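You operate a simulated robot arm through the tools that you are given. There is no shell and no other tool.

The job below is to be done with a simulated robot arm. You get a single attempt, and the scene is never put back.

JOB
Swap the cover on the can for the loose one.
Fine: The old cover goes in the red REJECT tray; tighten the green and black cover knobs; leave the clamp shut.
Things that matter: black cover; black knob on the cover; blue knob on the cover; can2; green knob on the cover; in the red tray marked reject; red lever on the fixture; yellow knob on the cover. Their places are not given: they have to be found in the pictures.

The check looks at the end state, three seconds after you hand in, the way a careful person would. Anything else that was tipped, shoved, dropped, spilled or broken makes it a failure. Lids that push on must go on centred and level and be pressed home; caps that screw on are set level and turned clockwise until they are tight.

ROBOT AND FRAMES
A 7-joint arm with a two-finger parallel gripper, fixed in place. Base frame: the origin is at the foot of the arm, x ahead of it, y to its left, z up; the work surface is at about z = 780. Units: mm, rad, N and s.
With the tool pointing down near the work surface it reaches from about 300 to 700 mm from the base axis. Its first joint turns from -1.152 to 1.152 rad. Payload 1.57 kg.
The tool frame sits at the grasp point between the pads (the TCP): z along the fingers, y along the line on which they close. The tips reach 30 mm beyond it. The gripper opens to 110 mm. The fingers are 24 mm wide and 12 mm thick; the gripper's body (48 by 112 mm) begins 78 mm behind the TCP.
Orientation is told as [roll, pitch, yaw] about the base's x, y, z axes, in that order, counted from this pose: with the fingers straight down and closing along the base's y, the tool's x points along the base's -x, its y along +y and its z along -z.

CONTROLS
- The arm moves only by the tool nudge_tool. Its argument "targets" is a list of rows, each an object (a shift or turn left out is 0, a gripper value left out holds the last) with "travel": the shift along the base's x, y, z in mm, a list of three; "dr": the turn, a rotation vector about the base's x, y, z in degrees, a list of three; "fingers": the gripper command, from -1 (shut) to 1 (fully open), values between in proportion. In form: [{"travel": [tx, ty, tz], "dr": [ax, ay, az], "fingers": fingers}, ...]. A call has 1 to 20 rows; each row shifts and turns the commanded pose from where the row before left it. A row lasts 0.2 s, in which the tool goes at most 50 mm and 0.15 rad; a call with a longer step from one row to the next is refused whole, and so is a gripper value outside its range. A pose out of reach is approached as far as the arm can. The call stops where the force on the tool passes 40 N (or 10 N more than at its start, if that is more) or the arm is blocked; 0.2 s more then pass. The fingers move at their own pace (about 108 mm/s each) and stop on an object; they squeeze with about 42 N. The grip force told is the motor's: it shows also when the fingers shut on nothing. Time passes only in rows, and 0.2 s behind the last, so rows that do not move let the fingers close. The reply holds the time, the measured pose of the TCP, the force on the tool along the base axes, the opening and the grip force, in the units named above and with some noise, with the torque about the TCP (base axes, N m) and any sound that the robot's microphone picked up.
- Cameras (640 x 400 px; columns grow to the right, rows downward): "scene" is fixed at [179.2, -401.9, 1408.7]; the picture's right is [0.65, -0.76, 0.00], its down [-0.41, -0.35, -0.84] and it looks along [0.64, 0.55, -0.54] (base axes); focal length 306 px, centre (320, 200). "wrist" rides on the gripper at [70, 16, -141] in the tool frame; the picture's right is [-0.23, 0.97, 0.00], its down [-0.86, -0.20, -0.48] and it looks along [-0.47, -0.11, 0.88] (tool axes); focal length 222 px, centre (320, 200).
- snapshot(camera): a new picture of that camera. The clock stands still meanwhile.
- pixel_to_xyz(camera, pixels): there is no depth. For up to 12 entries [column, row, z] of the newest picture of that camera ("zoom" is the newest enlarged one), the place [x, y] in the base frame at which the ray of that pixel passes the height z, good to about 3 mm. The clock stands still meanwhile.
- enlarge(camera, box): a new picture of the part [left, top, right, bottom] of that camera's present view, enlarged. The clock stands still meanwhile.
- sign_off(): hands the job in; it is judged then, once.

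Open the gripper and draw the arm clear of the work before you hand the job in, unless the task says otherwise.

The tools are called after "Emit:" by a JSON object that holds its "method" and its "body". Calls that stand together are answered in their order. nudge_tool: Moves the arm, as the interface text tells. Its arguments: {"type":"object","properties":{"targets":{"type":"array"}},"required":["targets"]} The other tools are called the same way: snapshot (camera) takes a picture; pixel_to_xyz (camera, pixels) gives the place at which the rays of pixels pass given heights; enlarge (camera, box) takes an enlarged picture of a part of a camera's view; sign_off () hands the job in.

At the start:

```text
time_s: 0.0
tool_pos: [367.8, 63.8, 1178.7]
orientation: [-0.001, 0.0, -0.001]
wrist_force: [0.6, -0.6, -0.8]
torque: [-0.04, -0.02, -0.01]
grip_width: 110.1
grasp_force: 0.0
```

scene: 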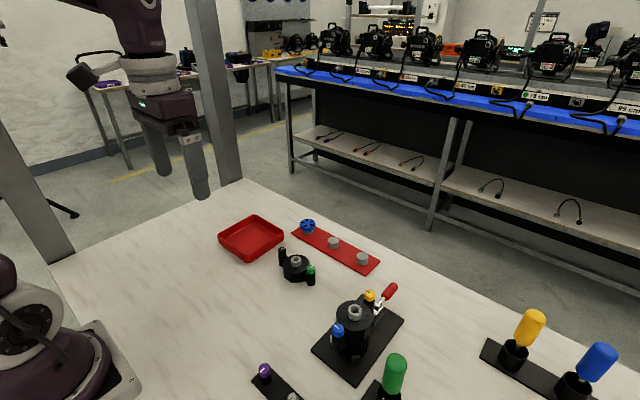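
wrist: 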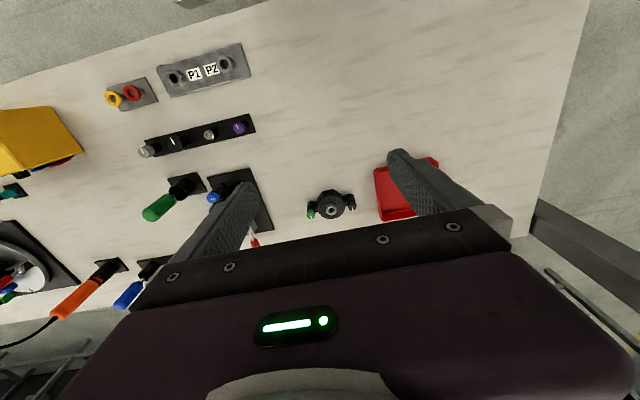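

The scene shows the fixture with a can and cover at about (352,330), the loose black cover at (296,266), and the red tray at (251,238). I'll enlarge those areas to see the details.

Emit:
{"method": "enlarge", "body": {"camera": "scene", "box": [290, 260, 420, 400]}}

Emit:
{"method": "enlarge", "body": {"camera": "scene", "box": [210, 200, 390, 312]}}

Emit:
{"method": "enlarge", "body": {"camera": "wrist", "box": [130, 120, 450, 320]}}

```text
2.86 times, centred on (355, 330) of scene
```

zoom: 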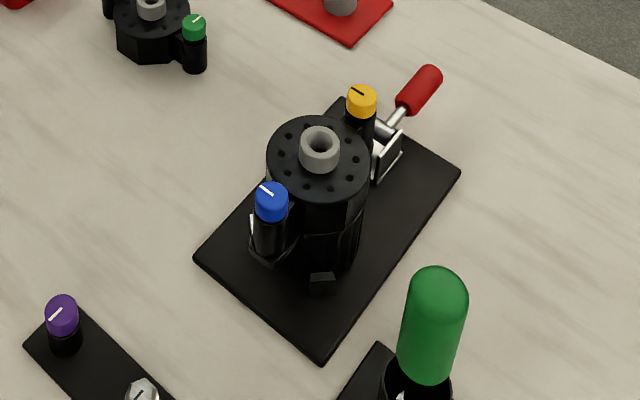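

```text
3.56 times, centred on (300, 256) of scene
```

zoom: 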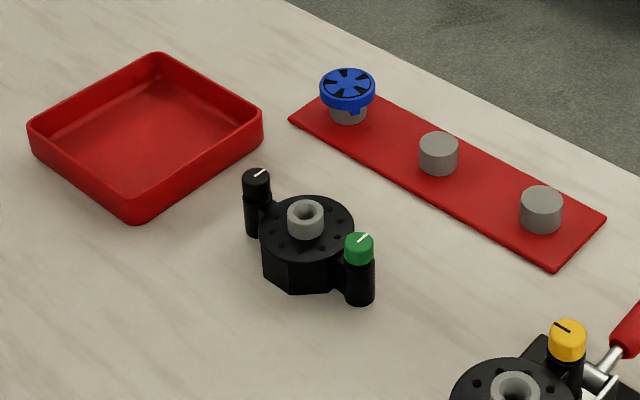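

```text
2.00 times, centred on (290, 220) of wrist
```

zoom: 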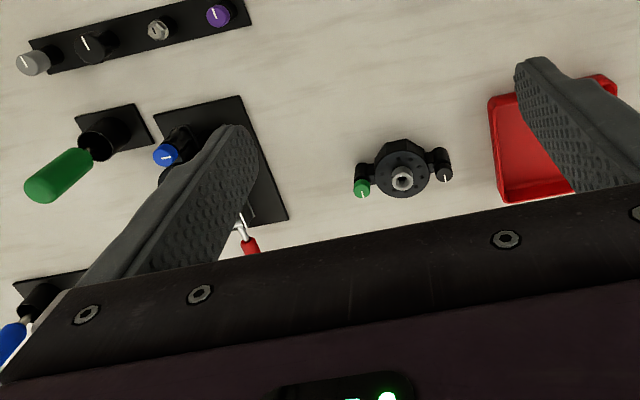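

I'll estimate positions with guessed heights: tray, loose cover, fixture plate and knobs.

Emit:
{"method": "snapshot", "body": {"camera": "scene"}}

Emit:
{"method": "pixel_to_xyz", "body": {"camera": "scene", "pixels": [[251, 243, 785], [296, 261, 820], [282, 251, 820], [311, 269, 820], [354, 312, 880], [338, 330, 870], [369, 295, 870], [389, 290, 830], [313, 345, 780], [358, 384, 780], [404, 321, 780], [362, 295, 780]]}}

Emit:
{"method": "snapshot", "body": {"camera": "wrist"}}

Emit:
{"method": "pixel_to_xyz", "body": {"camera": "wrist", "pixels": [[331, 210, 820], [311, 214, 820], [352, 207, 820], [214, 197, 870], [206, 176, 785], [242, 167, 785], [274, 230, 785]]}}

```text
taken
```

scene: 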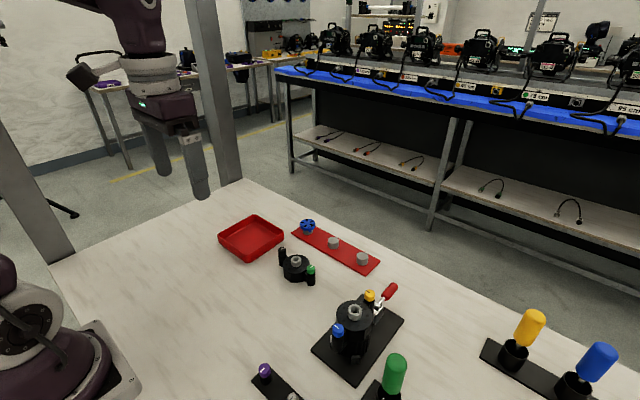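

```text
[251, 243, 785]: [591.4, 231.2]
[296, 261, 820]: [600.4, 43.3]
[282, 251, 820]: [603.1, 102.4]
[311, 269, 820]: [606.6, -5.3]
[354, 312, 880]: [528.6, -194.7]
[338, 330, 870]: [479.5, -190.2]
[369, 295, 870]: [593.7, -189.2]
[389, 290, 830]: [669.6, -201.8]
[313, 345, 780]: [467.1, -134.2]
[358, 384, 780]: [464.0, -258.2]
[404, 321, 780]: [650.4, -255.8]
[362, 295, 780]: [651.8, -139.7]
```

```text
taken
```

wrist: 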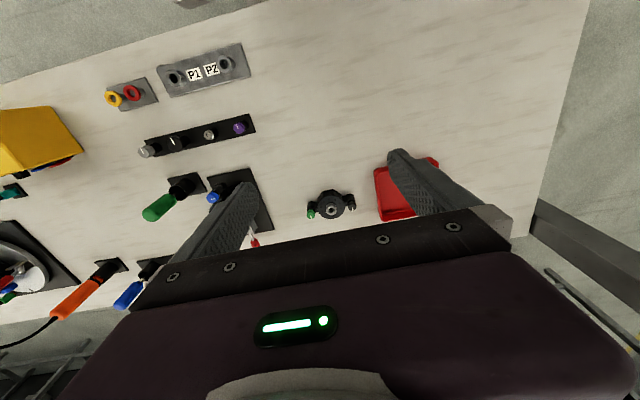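

```text
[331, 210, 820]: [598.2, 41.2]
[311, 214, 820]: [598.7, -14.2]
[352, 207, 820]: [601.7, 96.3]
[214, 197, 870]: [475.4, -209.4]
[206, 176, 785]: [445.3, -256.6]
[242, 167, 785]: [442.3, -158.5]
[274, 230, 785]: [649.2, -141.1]
```

The loose cover sits around (600,42) with knobs along y, and the fixture's can is around (530,-195) with knobs along x. I'll move the wrist camera over towards the fixture for a closer look.

Emit:
{"method": "nudge_tool", "body": {"targets": [{"travel": [5, -38, -15]}, {"travel": [5, -38, -15]}, {"travel": [5, -38, -15]}, {"travel": [5, -38, -15]}, {"travel": [5, -38, -15]}, {"travel": [5, -38, -15]}, {"travel": [0, 0, 0]}]}}

Emit:
{"method": "snapshot", "body": {"camera": "wrist"}}

Emit:
{"method": "snapshot", "body": {"camera": "scene"}}

```text
time_s: 1.6
tool_pos: [397.7, -164.0, 1086.3]
orientation: [0.0, 0.002, -0.001]
wrist_force: [0.2, -0.2, -0.2]
torque: [0.03, 0.03, -0.04]
grip_width: 110.0
grasp_force: 0.1
```

```text
taken
```

wrist: 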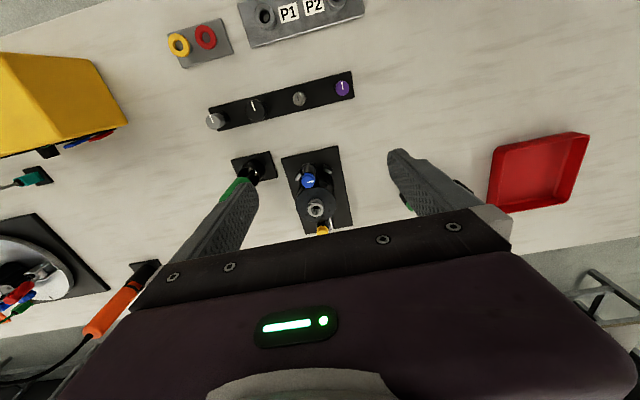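

```text
taken
```

scene: 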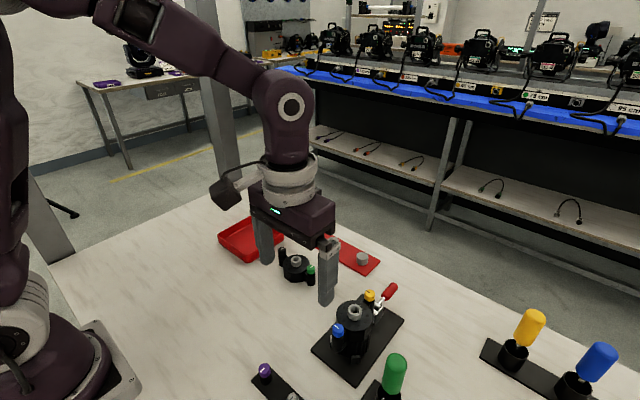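

The cover on the can shows at about (315,205) in the wrist view with blue (310,181) and yellow (322,232). I'll enlarge that part.

Emit:
{"method": "enlarge", "body": {"camera": "wrist", "box": [250, 140, 390, 240]}}

Emit:
{"method": "pixel_to_xyz", "body": {"camera": "wrist", "pixels": [[316, 209, 880], [309, 181, 880], [322, 231, 880], [281, 157, 785], [338, 146, 785], [353, 220, 785], [536, 173, 780]]}}

```text
4.00 times, centred on (320, 190) of wrist
```

zoom: 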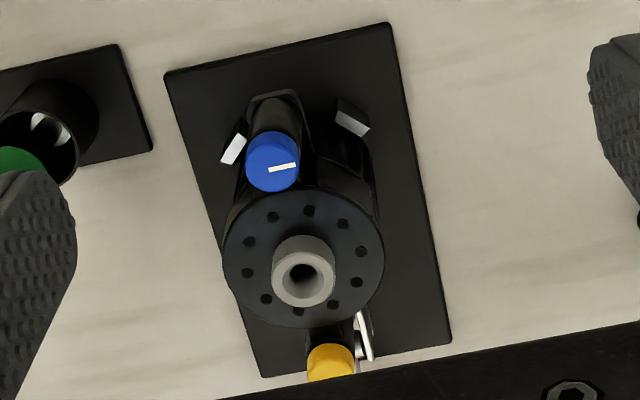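

```text
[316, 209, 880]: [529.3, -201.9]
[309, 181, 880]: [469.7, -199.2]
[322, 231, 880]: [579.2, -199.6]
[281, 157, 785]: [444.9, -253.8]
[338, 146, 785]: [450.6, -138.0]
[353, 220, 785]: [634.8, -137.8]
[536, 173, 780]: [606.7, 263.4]
```

I triangulate the boss top near (521,-200,893). I'll come lower for a closer wrist view of the fixture, staying clear above it.

Emit:
{"method": "nudge_tool", "body": {"targets": [{"travel": [13, -7, -28]}, {"travel": [13, -7, -28]}, {"travel": [13, -7, -28]}, {"travel": [0, 0, 0]}]}}

Emit:
{"method": "snapshot", "body": {"camera": "wrist"}}

Emit:
{"method": "enlarge", "body": {"camera": "wrist", "box": [240, 120, 400, 240]}}

```text
time_s: 2.6
tool_pos: [436.4, -187.0, 1005.5]
orientation: [0.0, 0.001, 0.0]
wrist_force: [0.2, 0.1, 0.5]
torque: [0.02, 0.01, 0.02]
grip_width: 110.0
grasp_force: 0.0
```

```text
taken
```

wrist: 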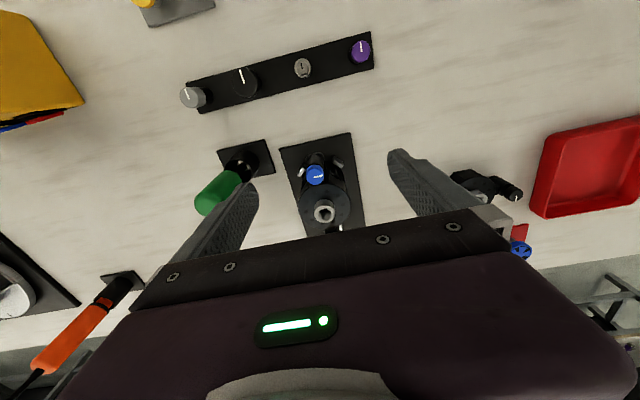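

```text
3.33 times, centred on (320, 180) of wrist
```

zoom: 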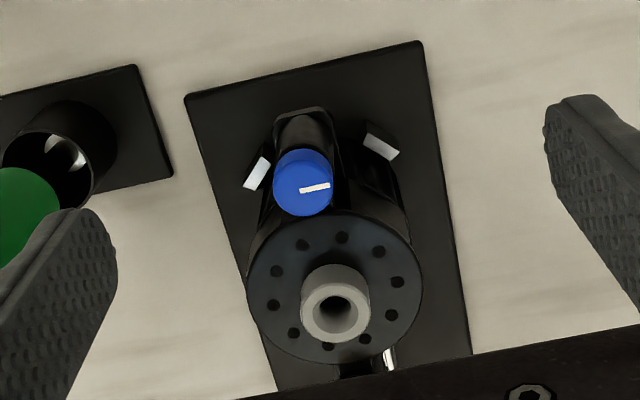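

The blue knob's line and the boss are clear now, but the clamp lever is hidden behind the gripper. I'll yaw the tool -90° and move so the camera looks at the fixture from its +y side.

Emit:
{"method": "nudge_tool", "body": {"targets": [{"travel": [15, 9, 4], "dr": [0, 0, -8.2]}, {"travel": [15, 9, 4], "dr": [0, 0, -8.2]}, {"travel": [15, 9, 4], "dr": [0, 0, -8.2]}, {"travel": [15, 9, 4], "dr": [0, 0, -8.2]}, {"travel": [15, 9, 4], "dr": [0, 0, -8.2]}, {"travel": [15, 9, 4], "dr": [0, 0, -8.2]}, {"travel": [15, 9, 4], "dr": [0, 0, -8.2]}, {"travel": [15, 9, 4], "dr": [0, 0, -8.2]}, {"travel": [15, 9, 4], "dr": [0, 0, -8.2]}, {"travel": [15, 9, 4], "dr": [0, 0, -8.2]}, {"travel": [10, 9, 0], "dr": [0, 0, -8]}, {"travel": [0, 0, 0]}]}}

Emit:
{"method": "snapshot", "body": {"camera": "wrist"}}

```text
time_s: 5.2
tool_pos: [597.9, -86.7, 1044.8]
orientation: [0.0, 0.0, -1.574]
wrist_force: [-0.4, -0.5, -0.5]
torque: [0.03, -0.02, -0.01]
grip_width: 110.1
grasp_force: 0.0
```

```text
taken
```

wrist: 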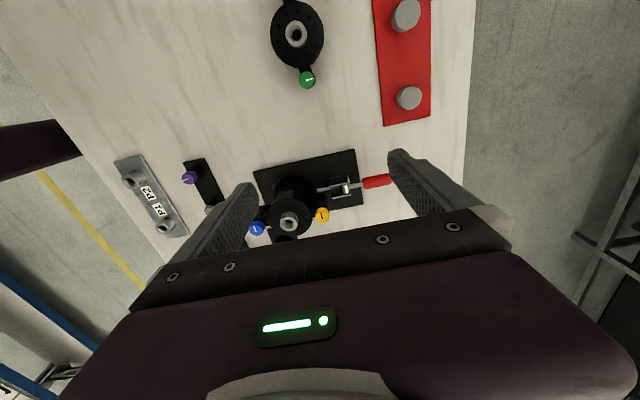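

Good: the lever and both knobs are visible now. I'll enlarge the fixture and the loose cover.

Emit:
{"method": "enlarge", "body": {"camera": "wrist", "box": [240, 140, 400, 240]}}

Emit:
{"method": "pixel_to_xyz", "body": {"camera": "zoom", "pixels": [[190, 320, 890], [70, 355, 880], [330, 300, 880], [420, 185, 830], [590, 165, 830]]}}

Emit:
{"method": "enlarge", "body": {"camera": "wrist", "box": [240, 0, 400, 100]}}

```text
4.00 times, centred on (320, 190) of wrist
```

zoom: 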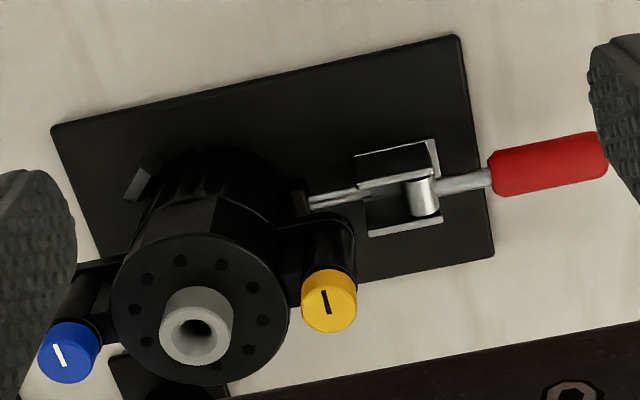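

```text
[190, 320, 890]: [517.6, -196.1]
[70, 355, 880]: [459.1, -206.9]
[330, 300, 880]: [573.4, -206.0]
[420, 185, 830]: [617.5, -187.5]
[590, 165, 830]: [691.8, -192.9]
```

```text
4.00 times, centred on (320, 50) of wrist
```

zoom: 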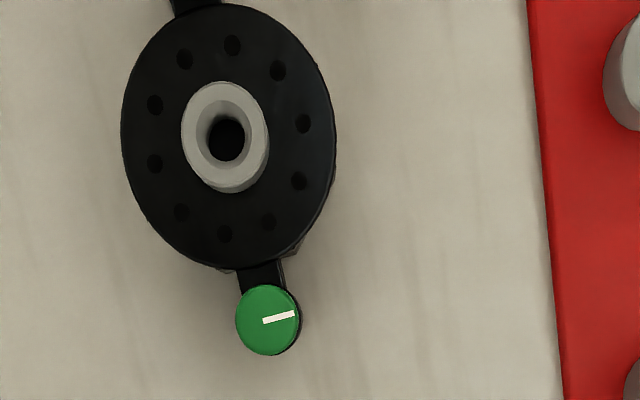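

I'll triangulate the lever, boss and knobs by comparing rays from the scene camera and this wrist view at various heights.

Emit:
{"method": "pixel_to_xyz", "body": {"camera": "wrist", "pixels": [[363, 184.5, 800], [363, 184.5, 850], [287.5, 220, 900], [287.5, 220, 880], [257, 227.5, 880], [257, 227.5, 860], [322.5, 213.5, 880], [322.5, 213.5, 860], [306.5, 80, 830], [306.5, 80, 810], [296.5, 34.5, 840], [296.5, 34.5, 820]]}}

Emit:
{"method": "pixel_to_xyz", "body": {"camera": "scene", "pixels": [[384, 296.1, 800], [384, 296.1, 850], [355, 310.8, 900], [355, 310.8, 880], [337.9, 328.3, 880], [337.9, 328.3, 860], [369.4, 293.5, 880], [369.4, 293.5, 860], [311, 267.4, 830], [311, 267.4, 810], [296, 259, 840], [296, 259, 820]]}}

```text
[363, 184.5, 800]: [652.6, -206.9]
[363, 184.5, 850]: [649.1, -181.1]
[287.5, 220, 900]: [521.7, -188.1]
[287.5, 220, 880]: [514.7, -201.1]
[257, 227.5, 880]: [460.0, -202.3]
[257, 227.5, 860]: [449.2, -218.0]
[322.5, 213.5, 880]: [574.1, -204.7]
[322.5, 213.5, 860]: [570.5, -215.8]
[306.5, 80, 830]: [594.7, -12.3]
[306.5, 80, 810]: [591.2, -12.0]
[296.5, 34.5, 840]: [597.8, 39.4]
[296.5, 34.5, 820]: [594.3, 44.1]
```

```text
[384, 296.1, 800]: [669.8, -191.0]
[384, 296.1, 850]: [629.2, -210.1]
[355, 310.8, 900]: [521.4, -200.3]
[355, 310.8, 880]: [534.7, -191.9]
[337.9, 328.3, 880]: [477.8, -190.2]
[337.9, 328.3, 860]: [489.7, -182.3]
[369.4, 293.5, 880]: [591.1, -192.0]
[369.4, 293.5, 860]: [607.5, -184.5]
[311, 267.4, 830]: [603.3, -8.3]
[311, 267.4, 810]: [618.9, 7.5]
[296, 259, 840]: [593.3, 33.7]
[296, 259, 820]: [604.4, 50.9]
```

Triangulation gives: boss top ≈ (520,-196,893), blue ≈ (467,-194,893), yellow ≈ (577,-197,893); loose cover boss ≈ (596,42,832), green ≈ (596,-12,836). I'll get a lower, closer look at the clamp to judge whether it's shut.

Emit:
{"method": "nudge_tool", "body": {"targets": [{"travel": [5, -10, -35]}, {"travel": [5, -10, -35]}, {"travel": [5, -10, -35]}, {"travel": [0, 0, 0]}]}}

Emit:
{"method": "snapshot", "body": {"camera": "wrist"}}

Emit:
{"method": "enlarge", "body": {"camera": "wrist", "box": [230, 130, 400, 240]}}

```text
time_s: 6.2
tool_pos: [615.3, -117.4, 940.9]
orientation: [0.0, 0.0, -1.57]
wrist_force: [0.3, -0.3, 1.1]
torque: [-0.01, 0.04, 0.01]
grip_width: 109.9
grasp_force: 0.0
```

```text
taken
```

wrist: 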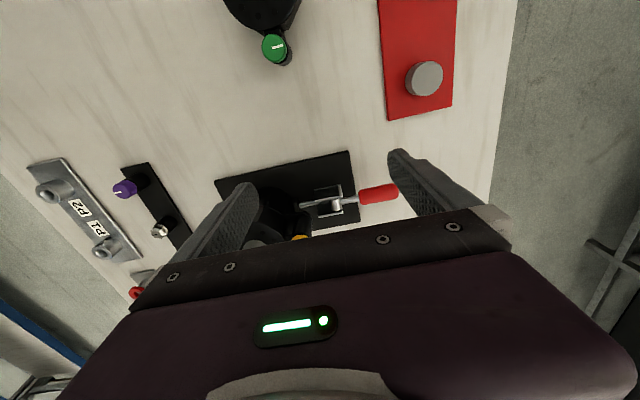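

```text
3.64 times, centred on (315, 185) of wrist
```

zoom: 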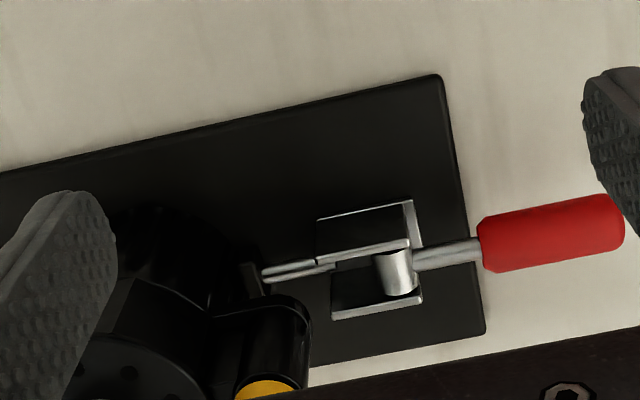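

The lever points outward in +x. I'll triangulate its far end and pivot to get its angle.

Emit:
{"method": "pixel_to_xyz", "body": {"camera": "wrist", "pixels": [[397, 193, 800], [397, 193, 840], [361.5, 199, 800], [361.5, 199, 840], [339, 205, 800], [339, 205, 840], [298, 206.5, 800], [298, 206.5, 840]]}}

Emit:
{"method": "enlarge", "body": {"camera": "scene", "box": [340, 270, 420, 340]}}

```text
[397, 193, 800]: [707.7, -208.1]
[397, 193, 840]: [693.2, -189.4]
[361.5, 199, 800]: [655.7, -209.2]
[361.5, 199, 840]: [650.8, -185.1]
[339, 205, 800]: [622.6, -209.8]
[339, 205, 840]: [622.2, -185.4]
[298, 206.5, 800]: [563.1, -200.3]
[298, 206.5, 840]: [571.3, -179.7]
```

```text
5.71 times, centred on (380, 305) of scene
```

zoom: 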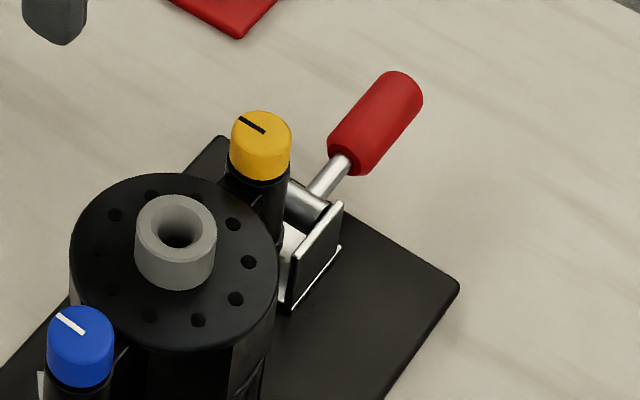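

I'll get rays for the lever's ends and the boss and knobs from this sharper zoom.

Emit:
{"method": "pixel_to_xyz", "body": {"camera": "zoom", "pixels": [[403, 90, 800], [403, 90, 840], [345, 158, 800], [345, 158, 840], [177, 228, 895], [177, 225, 890], [82, 330, 890], [262, 130, 890], [308, 200, 820], [308, 200, 800], [175, 275, 870]]}}

```text
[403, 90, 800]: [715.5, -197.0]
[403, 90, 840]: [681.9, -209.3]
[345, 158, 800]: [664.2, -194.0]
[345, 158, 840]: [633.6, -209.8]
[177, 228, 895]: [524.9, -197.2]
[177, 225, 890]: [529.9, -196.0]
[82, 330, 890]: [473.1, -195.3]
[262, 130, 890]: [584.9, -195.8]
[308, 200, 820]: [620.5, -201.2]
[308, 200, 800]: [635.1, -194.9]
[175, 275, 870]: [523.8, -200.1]
```

The lever is horizontal at z≈815, from pivot x≈622 to x≈705. I'll zoom closely at the pad and can contact near wrist pixel (297,206).

Emit:
{"method": "enlarge", "body": {"camera": "wrist", "box": [265, 180, 345, 230]}}

```text
8.00 times, centred on (305, 205) of wrist
```

zoom: 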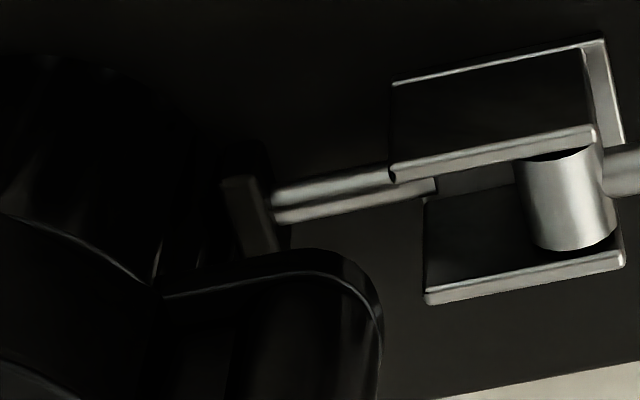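

The pad's contact with the can is unclear from above. I'll tilt the tool about x so the wrist camera looks more horizontally at the clamp from the +y side.

Emit:
{"method": "nudge_tool", "body": {"targets": [{"travel": [-8, 15, -10], "dr": [-8.5, 0, 0]}, {"travel": [-8, 12, -15], "dr": [-8.5, 0, 0]}, {"travel": [-8, 8, -15], "dr": [-8.5, 0, 0]}, {"travel": [-8, 0, -20], "dr": [-8.5, 0, 0]}, {"travel": [0, 0, 0]}]}}

Emit:
{"method": "snapshot", "body": {"camera": "wrist"}}

Emit:
{"method": "enlarge", "body": {"camera": "wrist", "box": [230, 130, 400, 240]}}

```text
time_s: 7.4
tool_pos: [578.0, -83.5, 881.7]
orientation: [-0.001, -0.596, -1.571]
wrist_force: [0.0, 0.5, 0.1]
torque: [0.0, 0.0, 0.03]
grip_width: 110.1
grasp_force: 0.1
```

```text
taken
```

wrist: 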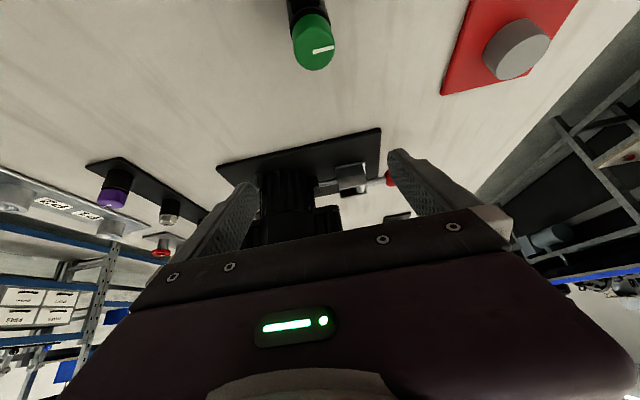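

```text
3.64 times, centred on (315, 185) of wrist
```

zoom: 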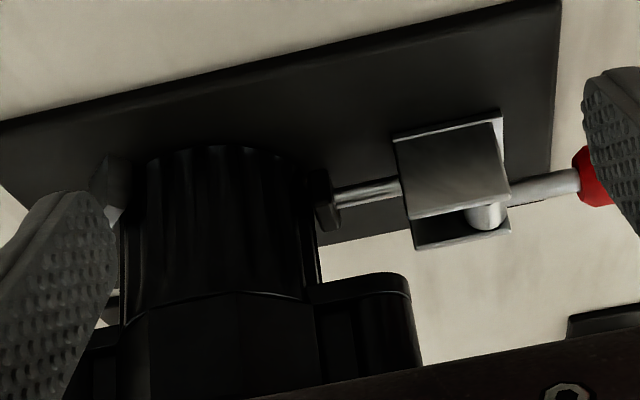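

The pad (zoom 322,200) appears against the fluted can. I'll zoom in tight once more to confirm contact.

Emit:
{"method": "enlarge", "body": {"camera": "wrist", "box": [295, 165, 345, 205]}}

Emit:
{"method": "enlarge", "body": {"camera": "wrist", "box": [250, 160, 350, 240]}}

```text
10.00 times, centred on (320, 185) of wrist
```

zoom: 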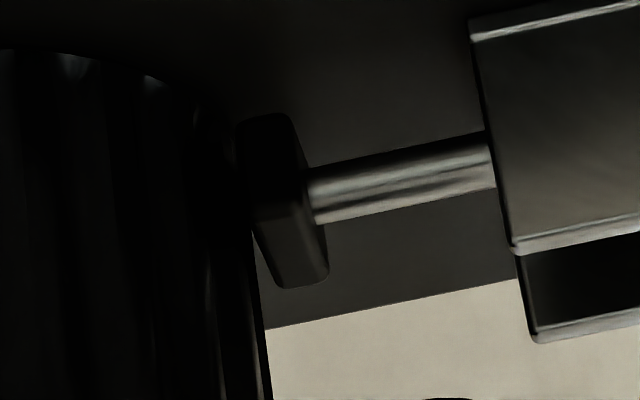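

```text
5.00 times, centred on (300, 200) of wrist
```

zoom: 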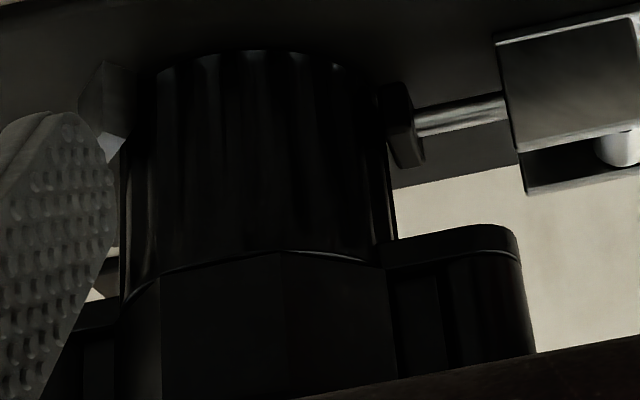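

The pad is against the can and the lever lies flat, so the clamp is already shut and I'll leave it alone. Next I untilt, rise, and go over the blue knob (≈467.5,-195.6), narrowing the gripper to about 45 mm.

Emit:
{"method": "nudge_tool", "body": {"targets": [{"travel": [-8, 5, 30], "dr": [8.5, 0, 0], "fingers": -0.18}, {"travel": [-8, 0, 30], "dr": [8.5, 0, 0]}, {"travel": [-8, 0, 20], "dr": [8.5, 0, 0]}, {"travel": [-8, 0, 10], "dr": [8.5, 0, 0]}, {"travel": [-20, -30, 0]}, {"travel": [-20, -30, 0]}, {"travel": [-20, -30, 0]}, {"travel": [-18.5, -27, 0]}, {"travel": [0, 0, 0]}]}}

Emit:
{"method": "snapshot", "body": {"camera": "scene"}}

Emit:
{"method": "snapshot", "body": {"camera": "wrist"}}

```text
time_s: 9.4
tool_pos: [471.3, -197.7, 967.7]
orientation: [0.001, 0.001, -1.573]
wrist_force: [-0.8, -0.4, 0.0]
torque: [0.03, -0.02, 0.0]
grip_width: 45.3
grasp_force: 0.1
```

```text
taken
```

scene: 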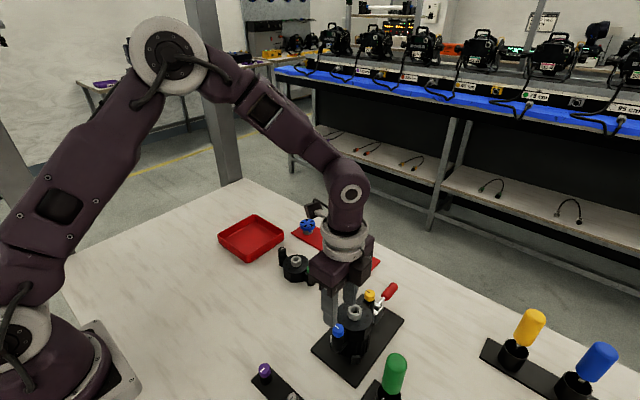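

```text
taken
```

wrist: 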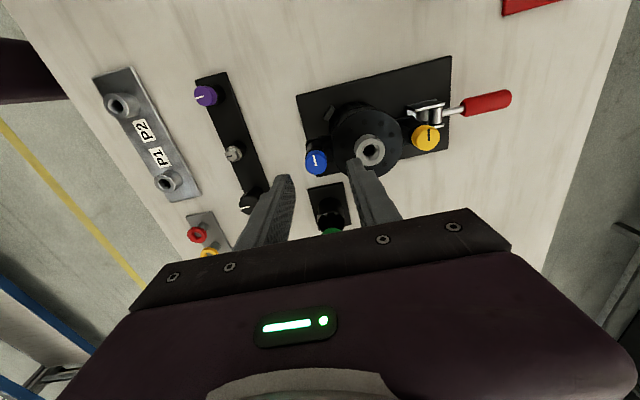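

This view shows boss, blue and yellow together. I'll zoom in to refine their positions at z≈893.

Emit:
{"method": "enlarge", "body": {"camera": "wrist", "box": [290, 100, 450, 200]}}

Emit:
{"method": "pixel_to_xyz", "body": {"camera": "wrist", "pixels": [[369, 150, 893], [316, 162, 893], [427, 138, 893], [369, 150, 898], [316, 162, 898], [427, 138, 898]]}}

```text
4.00 times, centred on (370, 150) of wrist
```

zoom: 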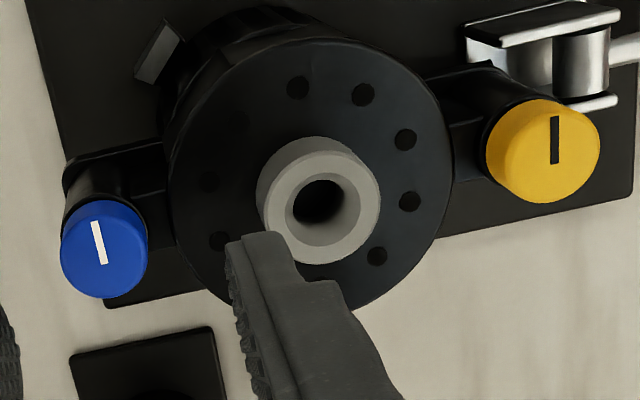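

```text
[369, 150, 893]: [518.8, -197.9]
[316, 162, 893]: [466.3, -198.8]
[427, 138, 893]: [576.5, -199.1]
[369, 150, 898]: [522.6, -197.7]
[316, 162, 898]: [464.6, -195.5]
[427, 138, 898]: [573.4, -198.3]
```

Knob and boss centers are about blue (467,-196.5), boss (521.5,-197), yellow (577,-198). I'll settle for a moment and check the tool's reading before descending.

Emit:
{"method": "nudge_tool", "body": {"targets": [{"travel": [0, 0, 0]}, {"travel": [0, 0, 0]}]}}

```text
time_s: 10.0
tool_pos: [470.5, -199.0, 968.2]
orientation: [0.0, 0.0, -1.572]
wrist_force: [-0.9, 0.2, -0.1]
torque: [-0.05, 0.03, 0.0]
grip_width: 45.1
grasp_force: 0.1
```

The reading is (470.5,-199.0,968.2). I'll shift to the blue knob's center and descend to about z=930 (tips ≈900), then check in both cameras.

Emit:
{"method": "nudge_tool", "body": {"targets": [{"travel": [-3.5, 2.5, -14]}, {"travel": [0, 0, -12]}, {"travel": [0, 0, -12]}, {"travel": [0, 0, 0]}]}}

Emit:
{"method": "enlarge", "body": {"camera": "wrist", "box": [220, 120, 460, 270]}}

Emit:
{"method": "enlarge", "body": {"camera": "scene", "box": [290, 260, 410, 360]}}

```text
time_s: 11.0
tool_pos: [466.5, -193.3, 929.9]
orientation: [-0.001, 0.0, -1.571]
wrist_force: [0.7, -1.2, 0.8]
torque: [0.0, 0.01, 0.0]
grip_width: 45.0
grasp_force: 0.3
```

```text
2.67 times, centred on (340, 195) of wrist
```

zoom: 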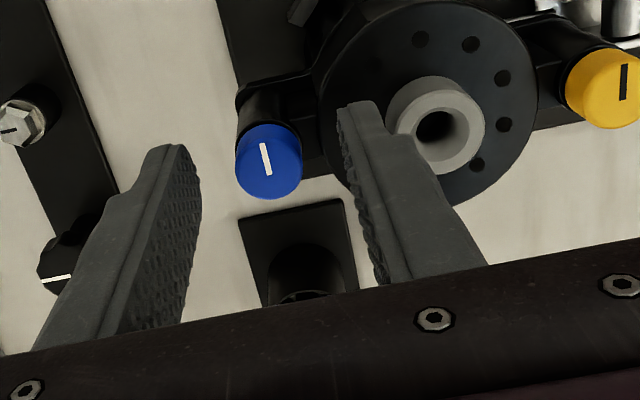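

```text
4.00 times, centred on (350, 310) of scene
```

zoom: 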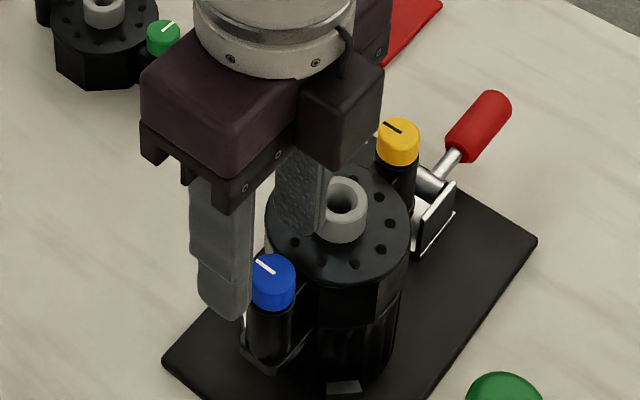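

The tips straddle blue in x, but the knob looks a few mm further toward -y than the tool. I'll check the knob's ray from this close view.

Emit:
{"method": "enlarge", "body": {"camera": "wrist", "box": [280, 140, 360, 200]}}

Emit:
{"method": "snapshot", "body": {"camera": "wrist"}}

Emit:
{"method": "pixel_to_xyz", "body": {"camera": "wrist", "pixels": [[313, 181, 893], [313, 181, 890], [313, 181, 897], [380, 161, 893], [449, 153, 893]]}}

```text
6.67 times, centred on (320, 170) of wrist
```

zoom: 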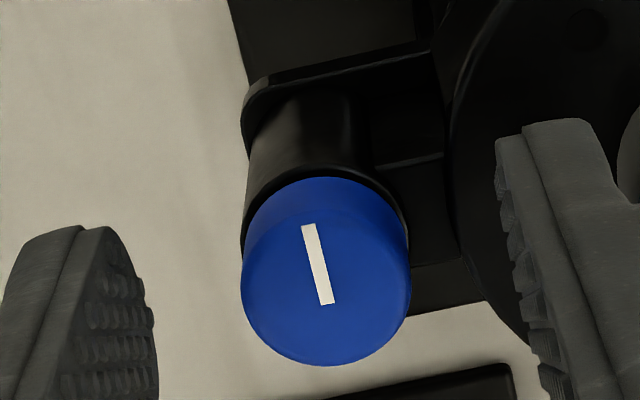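

```text
taken
```

wrist: 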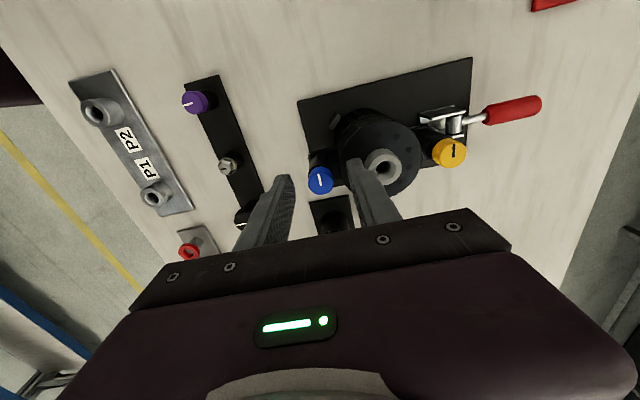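

```text
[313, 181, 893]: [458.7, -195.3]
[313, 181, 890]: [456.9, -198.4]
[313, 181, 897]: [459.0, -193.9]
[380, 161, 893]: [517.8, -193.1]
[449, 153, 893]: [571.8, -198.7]
```

The blue cap's center is really at about px (320.9,182.1). I'll redo the rays with corrected pixels.

Emit:
{"method": "pixel_to_xyz", "body": {"camera": "wrist", "pixels": [[320.9, 182, 893], [320.9, 181.5, 893], [320.9, 182.5, 893], [382, 163, 893], [383, 164, 893], [450, 152, 893], [450, 151, 893]]}}

```text
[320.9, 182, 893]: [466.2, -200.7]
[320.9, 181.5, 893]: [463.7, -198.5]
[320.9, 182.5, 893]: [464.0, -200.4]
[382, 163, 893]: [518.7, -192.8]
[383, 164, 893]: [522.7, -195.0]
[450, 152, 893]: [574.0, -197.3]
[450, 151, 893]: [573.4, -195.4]
```

My own ray computation puts blue near (465.5,-199). I'll settle again to see the steady pose before lowering.

Emit:
{"method": "nudge_tool", "body": {"targets": [{"travel": [0, 0, 0]}, {"travel": [0, 0, 0]}, {"travel": [0, 0, 0]}]}}

```text
time_s: 11.8
tool_pos: [467.0, -192.9, 930.2]
orientation: [0.0, 0.0, -1.572]
wrist_force: [-0.1, -0.4, -0.1]
torque: [0.01, 0.0, 0.01]
grip_width: 45.2
grasp_force: 0.1
```

Steady at (467.0,-192.9,930.2). I'll shift by (-1.5,-6) onto blue, narrow to 36 mm, and lower to z≈914 so the tips surround the cap.

Emit:
{"method": "nudge_tool", "body": {"targets": [{"travel": [-1.5, -6, 0], "fingers": -0.345}, {"travel": [0, 0, 0]}, {"travel": [0, 0, -6]}, {"travel": [0, 0, -5]}, {"travel": [0, 0, -5]}, {"travel": [0, 0, 0]}]}}

Emit:
{"method": "enlarge", "body": {"camera": "wrist", "box": [260, 120, 400, 220]}}

Emit:
{"method": "enlarge", "body": {"camera": "scene", "box": [310, 280, 400, 350]}}

```text
time_s: 13.2
tool_pos: [462.6, -197.7, 914.9]
orientation: [0.001, 0.0, -1.57]
wrist_force: [0.1, 0.3, -0.7]
torque: [-0.02, 0.0, 0.01]
grip_width: 36.1
grasp_force: 0.0
```

```text
4.00 times, centred on (330, 170) of wrist
```

zoom: 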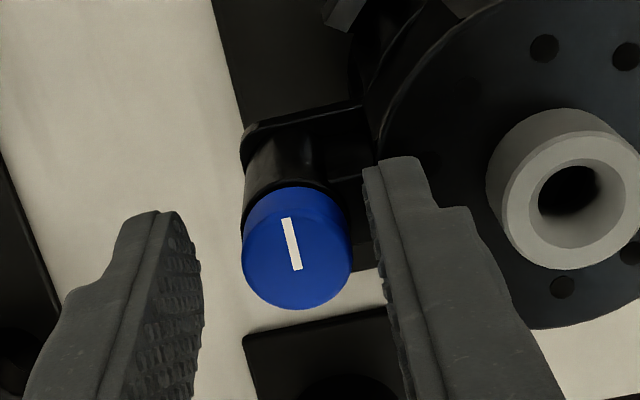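

```text
5.71 times, centred on (355, 315) of scene
```

zoom: 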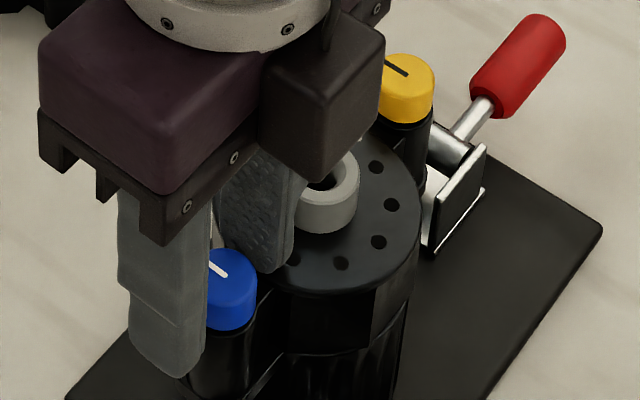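

Gaps show the knob is about 3 mm to +x of the tool center. I'll shift +3 mm in x and close on the cap.

Emit:
{"method": "nudge_tool", "body": {"targets": [{"travel": [3, 0, 0]}, {"travel": [0, 0, 0], "fingers": -1}, {"travel": [0, 0, 0]}, {"travel": [0, 0, 0]}]}}

Emit:
{"method": "enlarge", "body": {"camera": "wrist", "box": [260, 120, 400, 220]}}

```text
time_s: 14.2
tool_pos: [466.5, -196.8, 915.5]
orientation: [-0.001, 0.001, -1.57]
wrist_force: [-13.4, 0.0, 2.9]
torque: [-0.12, 0.37, -0.06]
grip_width: 20.6
grasp_force: 34.1
```

```text
4.00 times, centred on (330, 170) of wrist
```

zoom: 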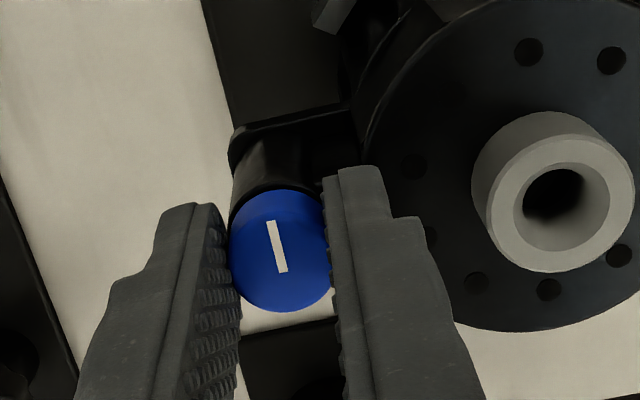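

Gripped at 20.6 mm with -13 N in x, so the tool sits slightly too far +x. I'll shift -1.5 mm to relieve that and then turn CCW 25° while watching torque.

Emit:
{"method": "nudge_tool", "body": {"targets": [{"travel": [-1.5, 0, 0]}, {"travel": [0, 0, 0], "dr": [0, 0, 8]}, {"travel": [0, 0, 0], "dr": [0, 0, 8]}, {"travel": [0, 0, 0], "dr": [0, 0, 8]}, {"travel": [0, 0, 0]}]}}

Emit:
{"method": "enlarge", "body": {"camera": "wrist", "box": [260, 120, 400, 220]}}

```text
time_s: 15.4
tool_pos: [464.7, -197.6, 916.4]
orientation: [0.001, 0.0, -1.151]
wrist_force: [-14.1, -6.6, -0.3]
torque: [-0.22, 0.36, -0.02]
grip_width: 20.6
grasp_force: 34.6
```

```text
4.00 times, centred on (330, 170) of wrist
```

zoom: 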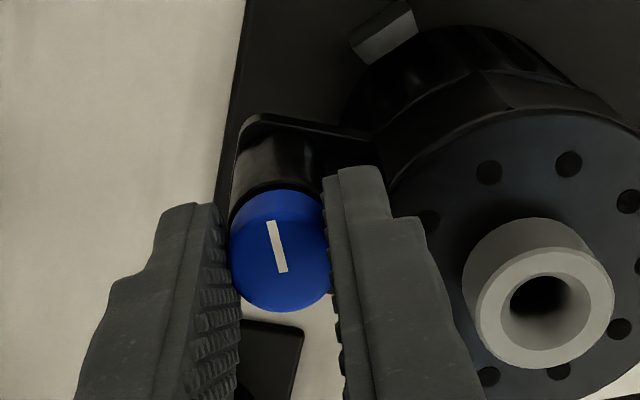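

The knob turns with the gripper with little torque. I'll ease -1.5 mm in x and continue CCW about 76°.

Emit:
{"method": "nudge_tool", "body": {"targets": [{"travel": [-1.5, -0.5, 0], "dr": [0, 0, 8.5]}, {"dr": [0, 0, 8.5]}, {"dr": [0, 0, 8.5]}, {"dr": [0, 0, 8.5]}, {"dr": [0, 0, 8.5]}, {"dr": [0, 0, 8.5]}, {"dr": [0, 0, 8.5]}, {"dr": [0, 0, 8.5]}, {"dr": [0, 0, 8.5]}, {"travel": [0, 0, 0]}]}}

Emit:
{"method": "enlarge", "body": {"camera": "wrist", "box": [260, 120, 400, 220]}}

Emit:
{"method": "enlarge", "body": {"camera": "scene", "box": [310, 280, 400, 350]}}

```text
time_s: 17.6
tool_pos: [465.0, -200.5, 915.7]
orientation: [-0.003, 0.001, 0.183]
wrist_force: [-12.6, -25.7, 24.8]
torque: [-0.73, 0.23, -0.1]
grip_width: 20.4
grasp_force: 34.0
```

```text
4.00 times, centred on (330, 170) of wrist
```

zoom: 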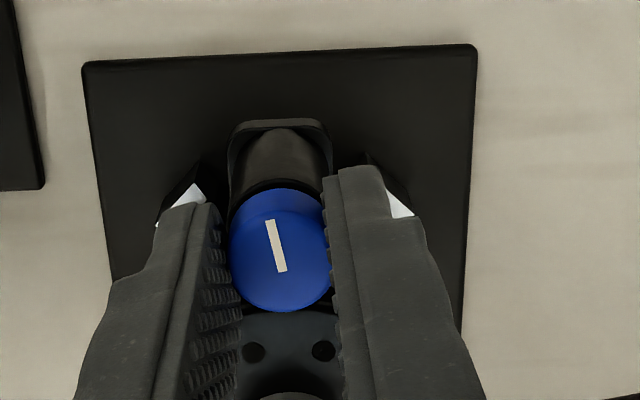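

```text
5.71 times, centred on (355, 315) of scene
```

zoom: 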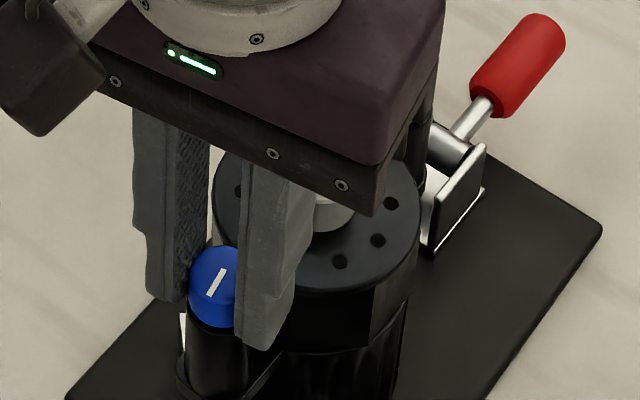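

About 100° turned; there's now -26 N in y and +25 N upward, as if the knob is rising on its thread and sits slightly to -y. I'll relieve by moving (-1,-2,+1) before turning further.

Emit:
{"method": "nudge_tool", "body": {"targets": [{"travel": [-0.5, -1, 0.5]}, {"travel": [-0.5, -1, 0.5]}, {"travel": [0, 0, 0]}]}}

```text
time_s: 18.4
tool_pos: [464.4, -199.3, 916.0]
orientation: [-0.001, -0.001, 0.183]
wrist_force: [2.9, -17.6, 4.7]
torque: [-0.49, 0.05, -0.04]
grip_width: 20.2
grasp_force: 34.0
```

Forces dropped to (3,-18,5). I'll shift -1.5 mm in y and keep turning CCW with a slight rise per row.

Emit:
{"method": "nudge_tool", "body": {"targets": [{"travel": [0, -1.5, 0.2], "dr": [0, 0, 8.5]}, {"travel": [0, 0, 0.2], "dr": [0, 0, 8.5]}, {"travel": [0, 0, 0.2], "dr": [0, 0, 8.5]}, {"travel": [0, 0, 0.2], "dr": [0, 0, 8.5]}, {"travel": [0, 0, 0]}]}}

```text
time_s: 19.6
tool_pos: [464.6, -200.1, 917.0]
orientation: [-0.001, -0.002, 0.778]
wrist_force: [17.4, -8.3, -6.3]
torque: [-0.27, -0.39, -0.01]
grip_width: 20.4
grasp_force: 33.4
```

The side force rotates with the tool, so it's a small offset in the grip. I'll shift (+1,-0.7) and carry on CCW towards +80°.

Emit:
{"method": "nudge_tool", "body": {"targets": [{"travel": [1, -0.7, 0.1], "dr": [0, 0, 8.5]}, {"travel": [0, 0, 0.2], "dr": [0, 0, 8.5]}, {"travel": [0.3, 0, 0.1], "dr": [0, 0, 8.5]}, {"travel": [0.3, 0, 0.1], "dr": [0, 0, 8.5]}, {"travel": [0, 0, 0]}]}}

Emit:
{"method": "enlarge", "body": {"camera": "scene", "box": [310, 280, 400, 350]}}

```text
time_s: 20.8
tool_pos: [466.0, -202.1, 916.9]
orientation: [-0.001, -0.003, 1.372]
wrist_force: [21.0, -1.0, -14.1]
torque: [-0.05, -0.44, -0.01]
grip_width: 20.6
grasp_force: 33.9
```

```text
5.71 times, centred on (355, 315) of scene
```

zoom: 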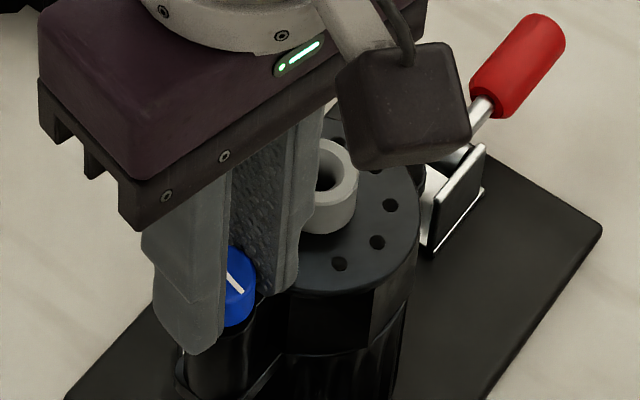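

Total CCW so far ≈169°, torque still near zero. I'll release, rotate back 170° with the fingers open 36 mm, and look at the knob before a second bite.

Emit:
{"method": "nudge_tool", "body": {"targets": [{"fingers": -0.345}, {"travel": [0, 0, 0]}, {"dr": [0, 0, -8.5]}, {"dr": [0, 0, -8.5]}, {"dr": [0, 0, -8.5]}, {"dr": [0, 0, -8.5]}, {"dr": [0, 0, -8.5]}, {"dr": [0, 0, -8.5]}, {"dr": [0, 0, -8.5]}, {"dr": [0, 0, -8.5]}, {"dr": [0, 0, -8.5]}, {"dr": [0, 0, -8.5]}, {"travel": [0, 0, 0]}]}}

Emit:
{"method": "enlarge", "body": {"camera": "wrist", "box": [260, 120, 400, 220]}}

Emit:
{"method": "enlarge", "body": {"camera": "scene", "box": [310, 280, 400, 350]}}

```text
time_s: 23.6
tool_pos: [463.1, -201.3, 920.2]
orientation: [-0.003, 0.0, -0.115]
wrist_force: [-0.1, 0.6, 0.0]
torque: [0.0, -0.01, -0.02]
grip_width: 36.1
grasp_force: 0.2
```

```text
4.00 times, centred on (330, 170) of wrist
```

zoom: 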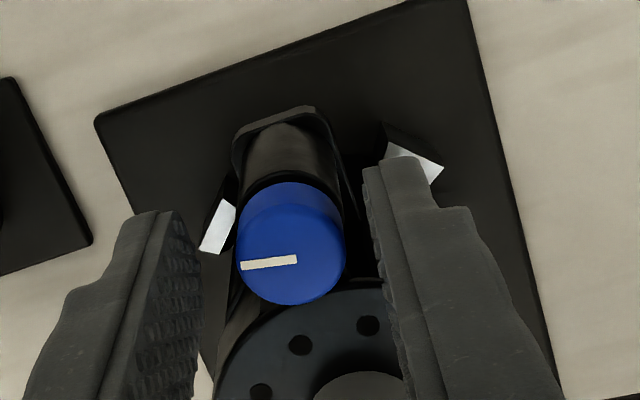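

```text
5.71 times, centred on (355, 315) of scene
```

zoom: 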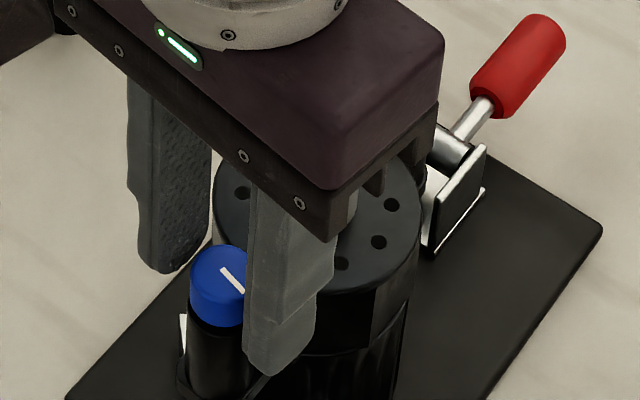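

Free now at (463.1,-201.3,920.2); the blue line points to -y, so half a turn is done. I'll finish rotating back to about -90° and recenter to (464.5,-199.5,916) for a second bite.

Emit:
{"method": "nudge_tool", "body": {"targets": [{"travel": [0.5, 0.5, 0], "dr": [0, 0, -8.5]}, {"travel": [0.5, 0.5, 0], "dr": [0, 0, -8.5]}, {"dr": [0, 0, -8.5]}, {"dr": [0, 0, -8.5]}, {"dr": [0, 0, -8.5]}, {"dr": [0, 0, -8.5]}, {"dr": [0, 0, -8.5]}, {"dr": [0, 0, -8.5]}, {"dr": [0, 0, -8.5]}, {"dr": [0, 0, -8.5]}, {"travel": [0, 0, -2]}, {"travel": [0, 0, -2]}, {"travel": [0, 0, 0]}]}}

Emit:
{"method": "enlarge", "body": {"camera": "wrist", "box": [260, 120, 400, 220]}}

```text
time_s: 26.4
tool_pos: [465.4, -200.0, 914.3]
orientation: [-0.001, -0.002, -1.596]
wrist_force: [-0.1, 1.1, 3.4]
torque: [0.04, -0.11, -0.02]
grip_width: 35.5
grasp_force: 0.1
```

```text
4.00 times, centred on (330, 170) of wrist
```

zoom: 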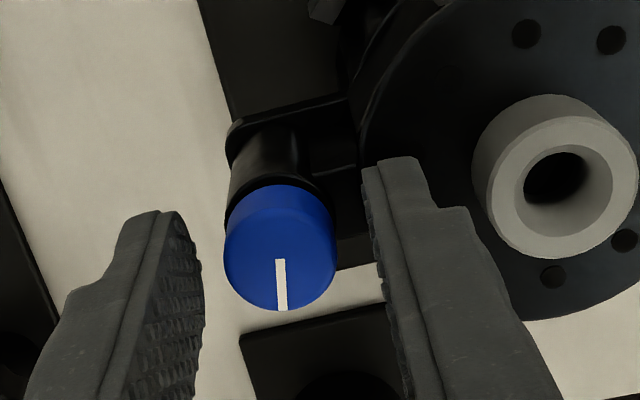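

The knob sits ~2 mm to -x of the finger center and there's a slight 3 N upward touch. I'll raise 1.5 mm, shift -2 mm in x, then close.

Emit:
{"method": "nudge_tool", "body": {"targets": [{"travel": [-2, 0, 1.5]}, {"fingers": -1}, {"travel": [0, 0, 0]}, {"travel": [0, 0, 0]}]}}

```text
time_s: 27.4
tool_pos: [466.0, -199.7, 916.9]
orientation: [0.005, -0.002, -1.596]
wrist_force: [26.0, -0.1, -2.9]
torque: [0.07, -0.54, -0.01]
grip_width: 20.5
grasp_force: 33.6
```

Force is +26 N in x with the tool held at x≈466, so the knob's true center is near (466.2,-200). I'll shift +2.5 mm to relieve and then turn CCW again.

Emit:
{"method": "nudge_tool", "body": {"targets": [{"travel": [2.5, 0, 0]}, {"dr": [0, 0, 8.5]}, {"dr": [0, 0, 8.5]}, {"dr": [0, 0, 8.5]}, {"dr": [0, 0, 8.5]}, {"travel": [0, 0, 0]}]}}

```text
time_s: 28.8
tool_pos: [465.6, -200.2, 916.3]
orientation: [0.0, -0.001, -1.002]
wrist_force: [9.3, 1.2, -2.2]
torque: [-0.01, -0.24, -0.02]
grip_width: 20.5
grasp_force: 34.4
```

Forces are down to 9 N. Continuing CCW another 68°.

Emit:
{"method": "nudge_tool", "body": {"targets": [{"travel": [0.5, 0, 0], "dr": [0, 0, 8.5]}, {"dr": [0, 0, 8.5]}, {"dr": [0, 0, 8.5]}, {"dr": [0, 0, 8.5]}, {"dr": [0, 0, 8.5]}, {"dr": [0, 0, 8.5]}, {"dr": [0, 0, 8.5]}, {"dr": [0, 0, 8.5]}, {"travel": [0, 0, 0]}]}}

```text
time_s: 30.8
tool_pos: [466.6, -200.3, 915.7]
orientation: [0.002, 0.0, 0.185]
wrist_force: [-13.0, 22.4, 9.3]
torque: [0.57, 0.35, -0.02]
grip_width: 20.4
grasp_force: 33.6
```

Side force (-13,+22): I'll shift (-1,+2) and continue CCW about 68° more.

Emit:
{"method": "nudge_tool", "body": {"targets": [{"travel": [-1, 2, 0]}, {"dr": [0, 0, 8.5]}, {"dr": [0, 0, 8.5]}, {"dr": [0, 0, 8.5]}, {"dr": [0, 0, 8.5]}, {"travel": [0, 0, 0]}]}}

```text
time_s: 32.2
tool_pos: [466.2, -200.6, 916.8]
orientation: [-0.002, 0.001, 0.778]
wrist_force: [-0.4, 1.2, -0.1]
torque: [0.06, 0.0, 0.02]
grip_width: 20.8
grasp_force: 34.3
```

Forces are near zero now. Continuing CCW to about +87°.

Emit:
{"method": "nudge_tool", "body": {"targets": [{"dr": [0, 0, 8.5]}, {"dr": [0, 0, 8.5]}, {"dr": [0, 0, 8.5]}, {"dr": [0, 0, 8.5]}, {"dr": [0, 0, 8.5]}, {"travel": [0, 0, 0]}]}}

Emit:
{"method": "enlarge", "body": {"camera": "wrist", "box": [260, 120, 400, 220]}}

Emit:
{"method": "enlarge", "body": {"camera": "scene", "box": [310, 280, 400, 350]}}

```text
time_s: 33.6
tool_pos: [465.8, -200.0, 917.0]
orientation: [0.001, 0.001, 1.52]
wrist_force: [-9.6, 0.9, 7.8]
torque: [0.08, 0.25, -0.01]
grip_width: 20.7
grasp_force: 33.9
```

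```text
4.00 times, centred on (330, 170) of wrist
```

zoom: 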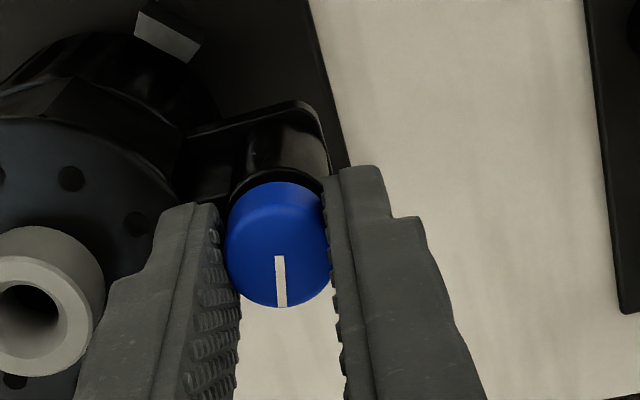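

```text
5.71 times, centred on (355, 315) of scene
```

zoom: 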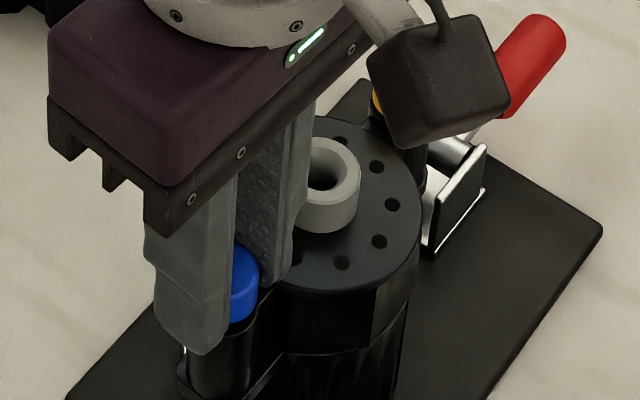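

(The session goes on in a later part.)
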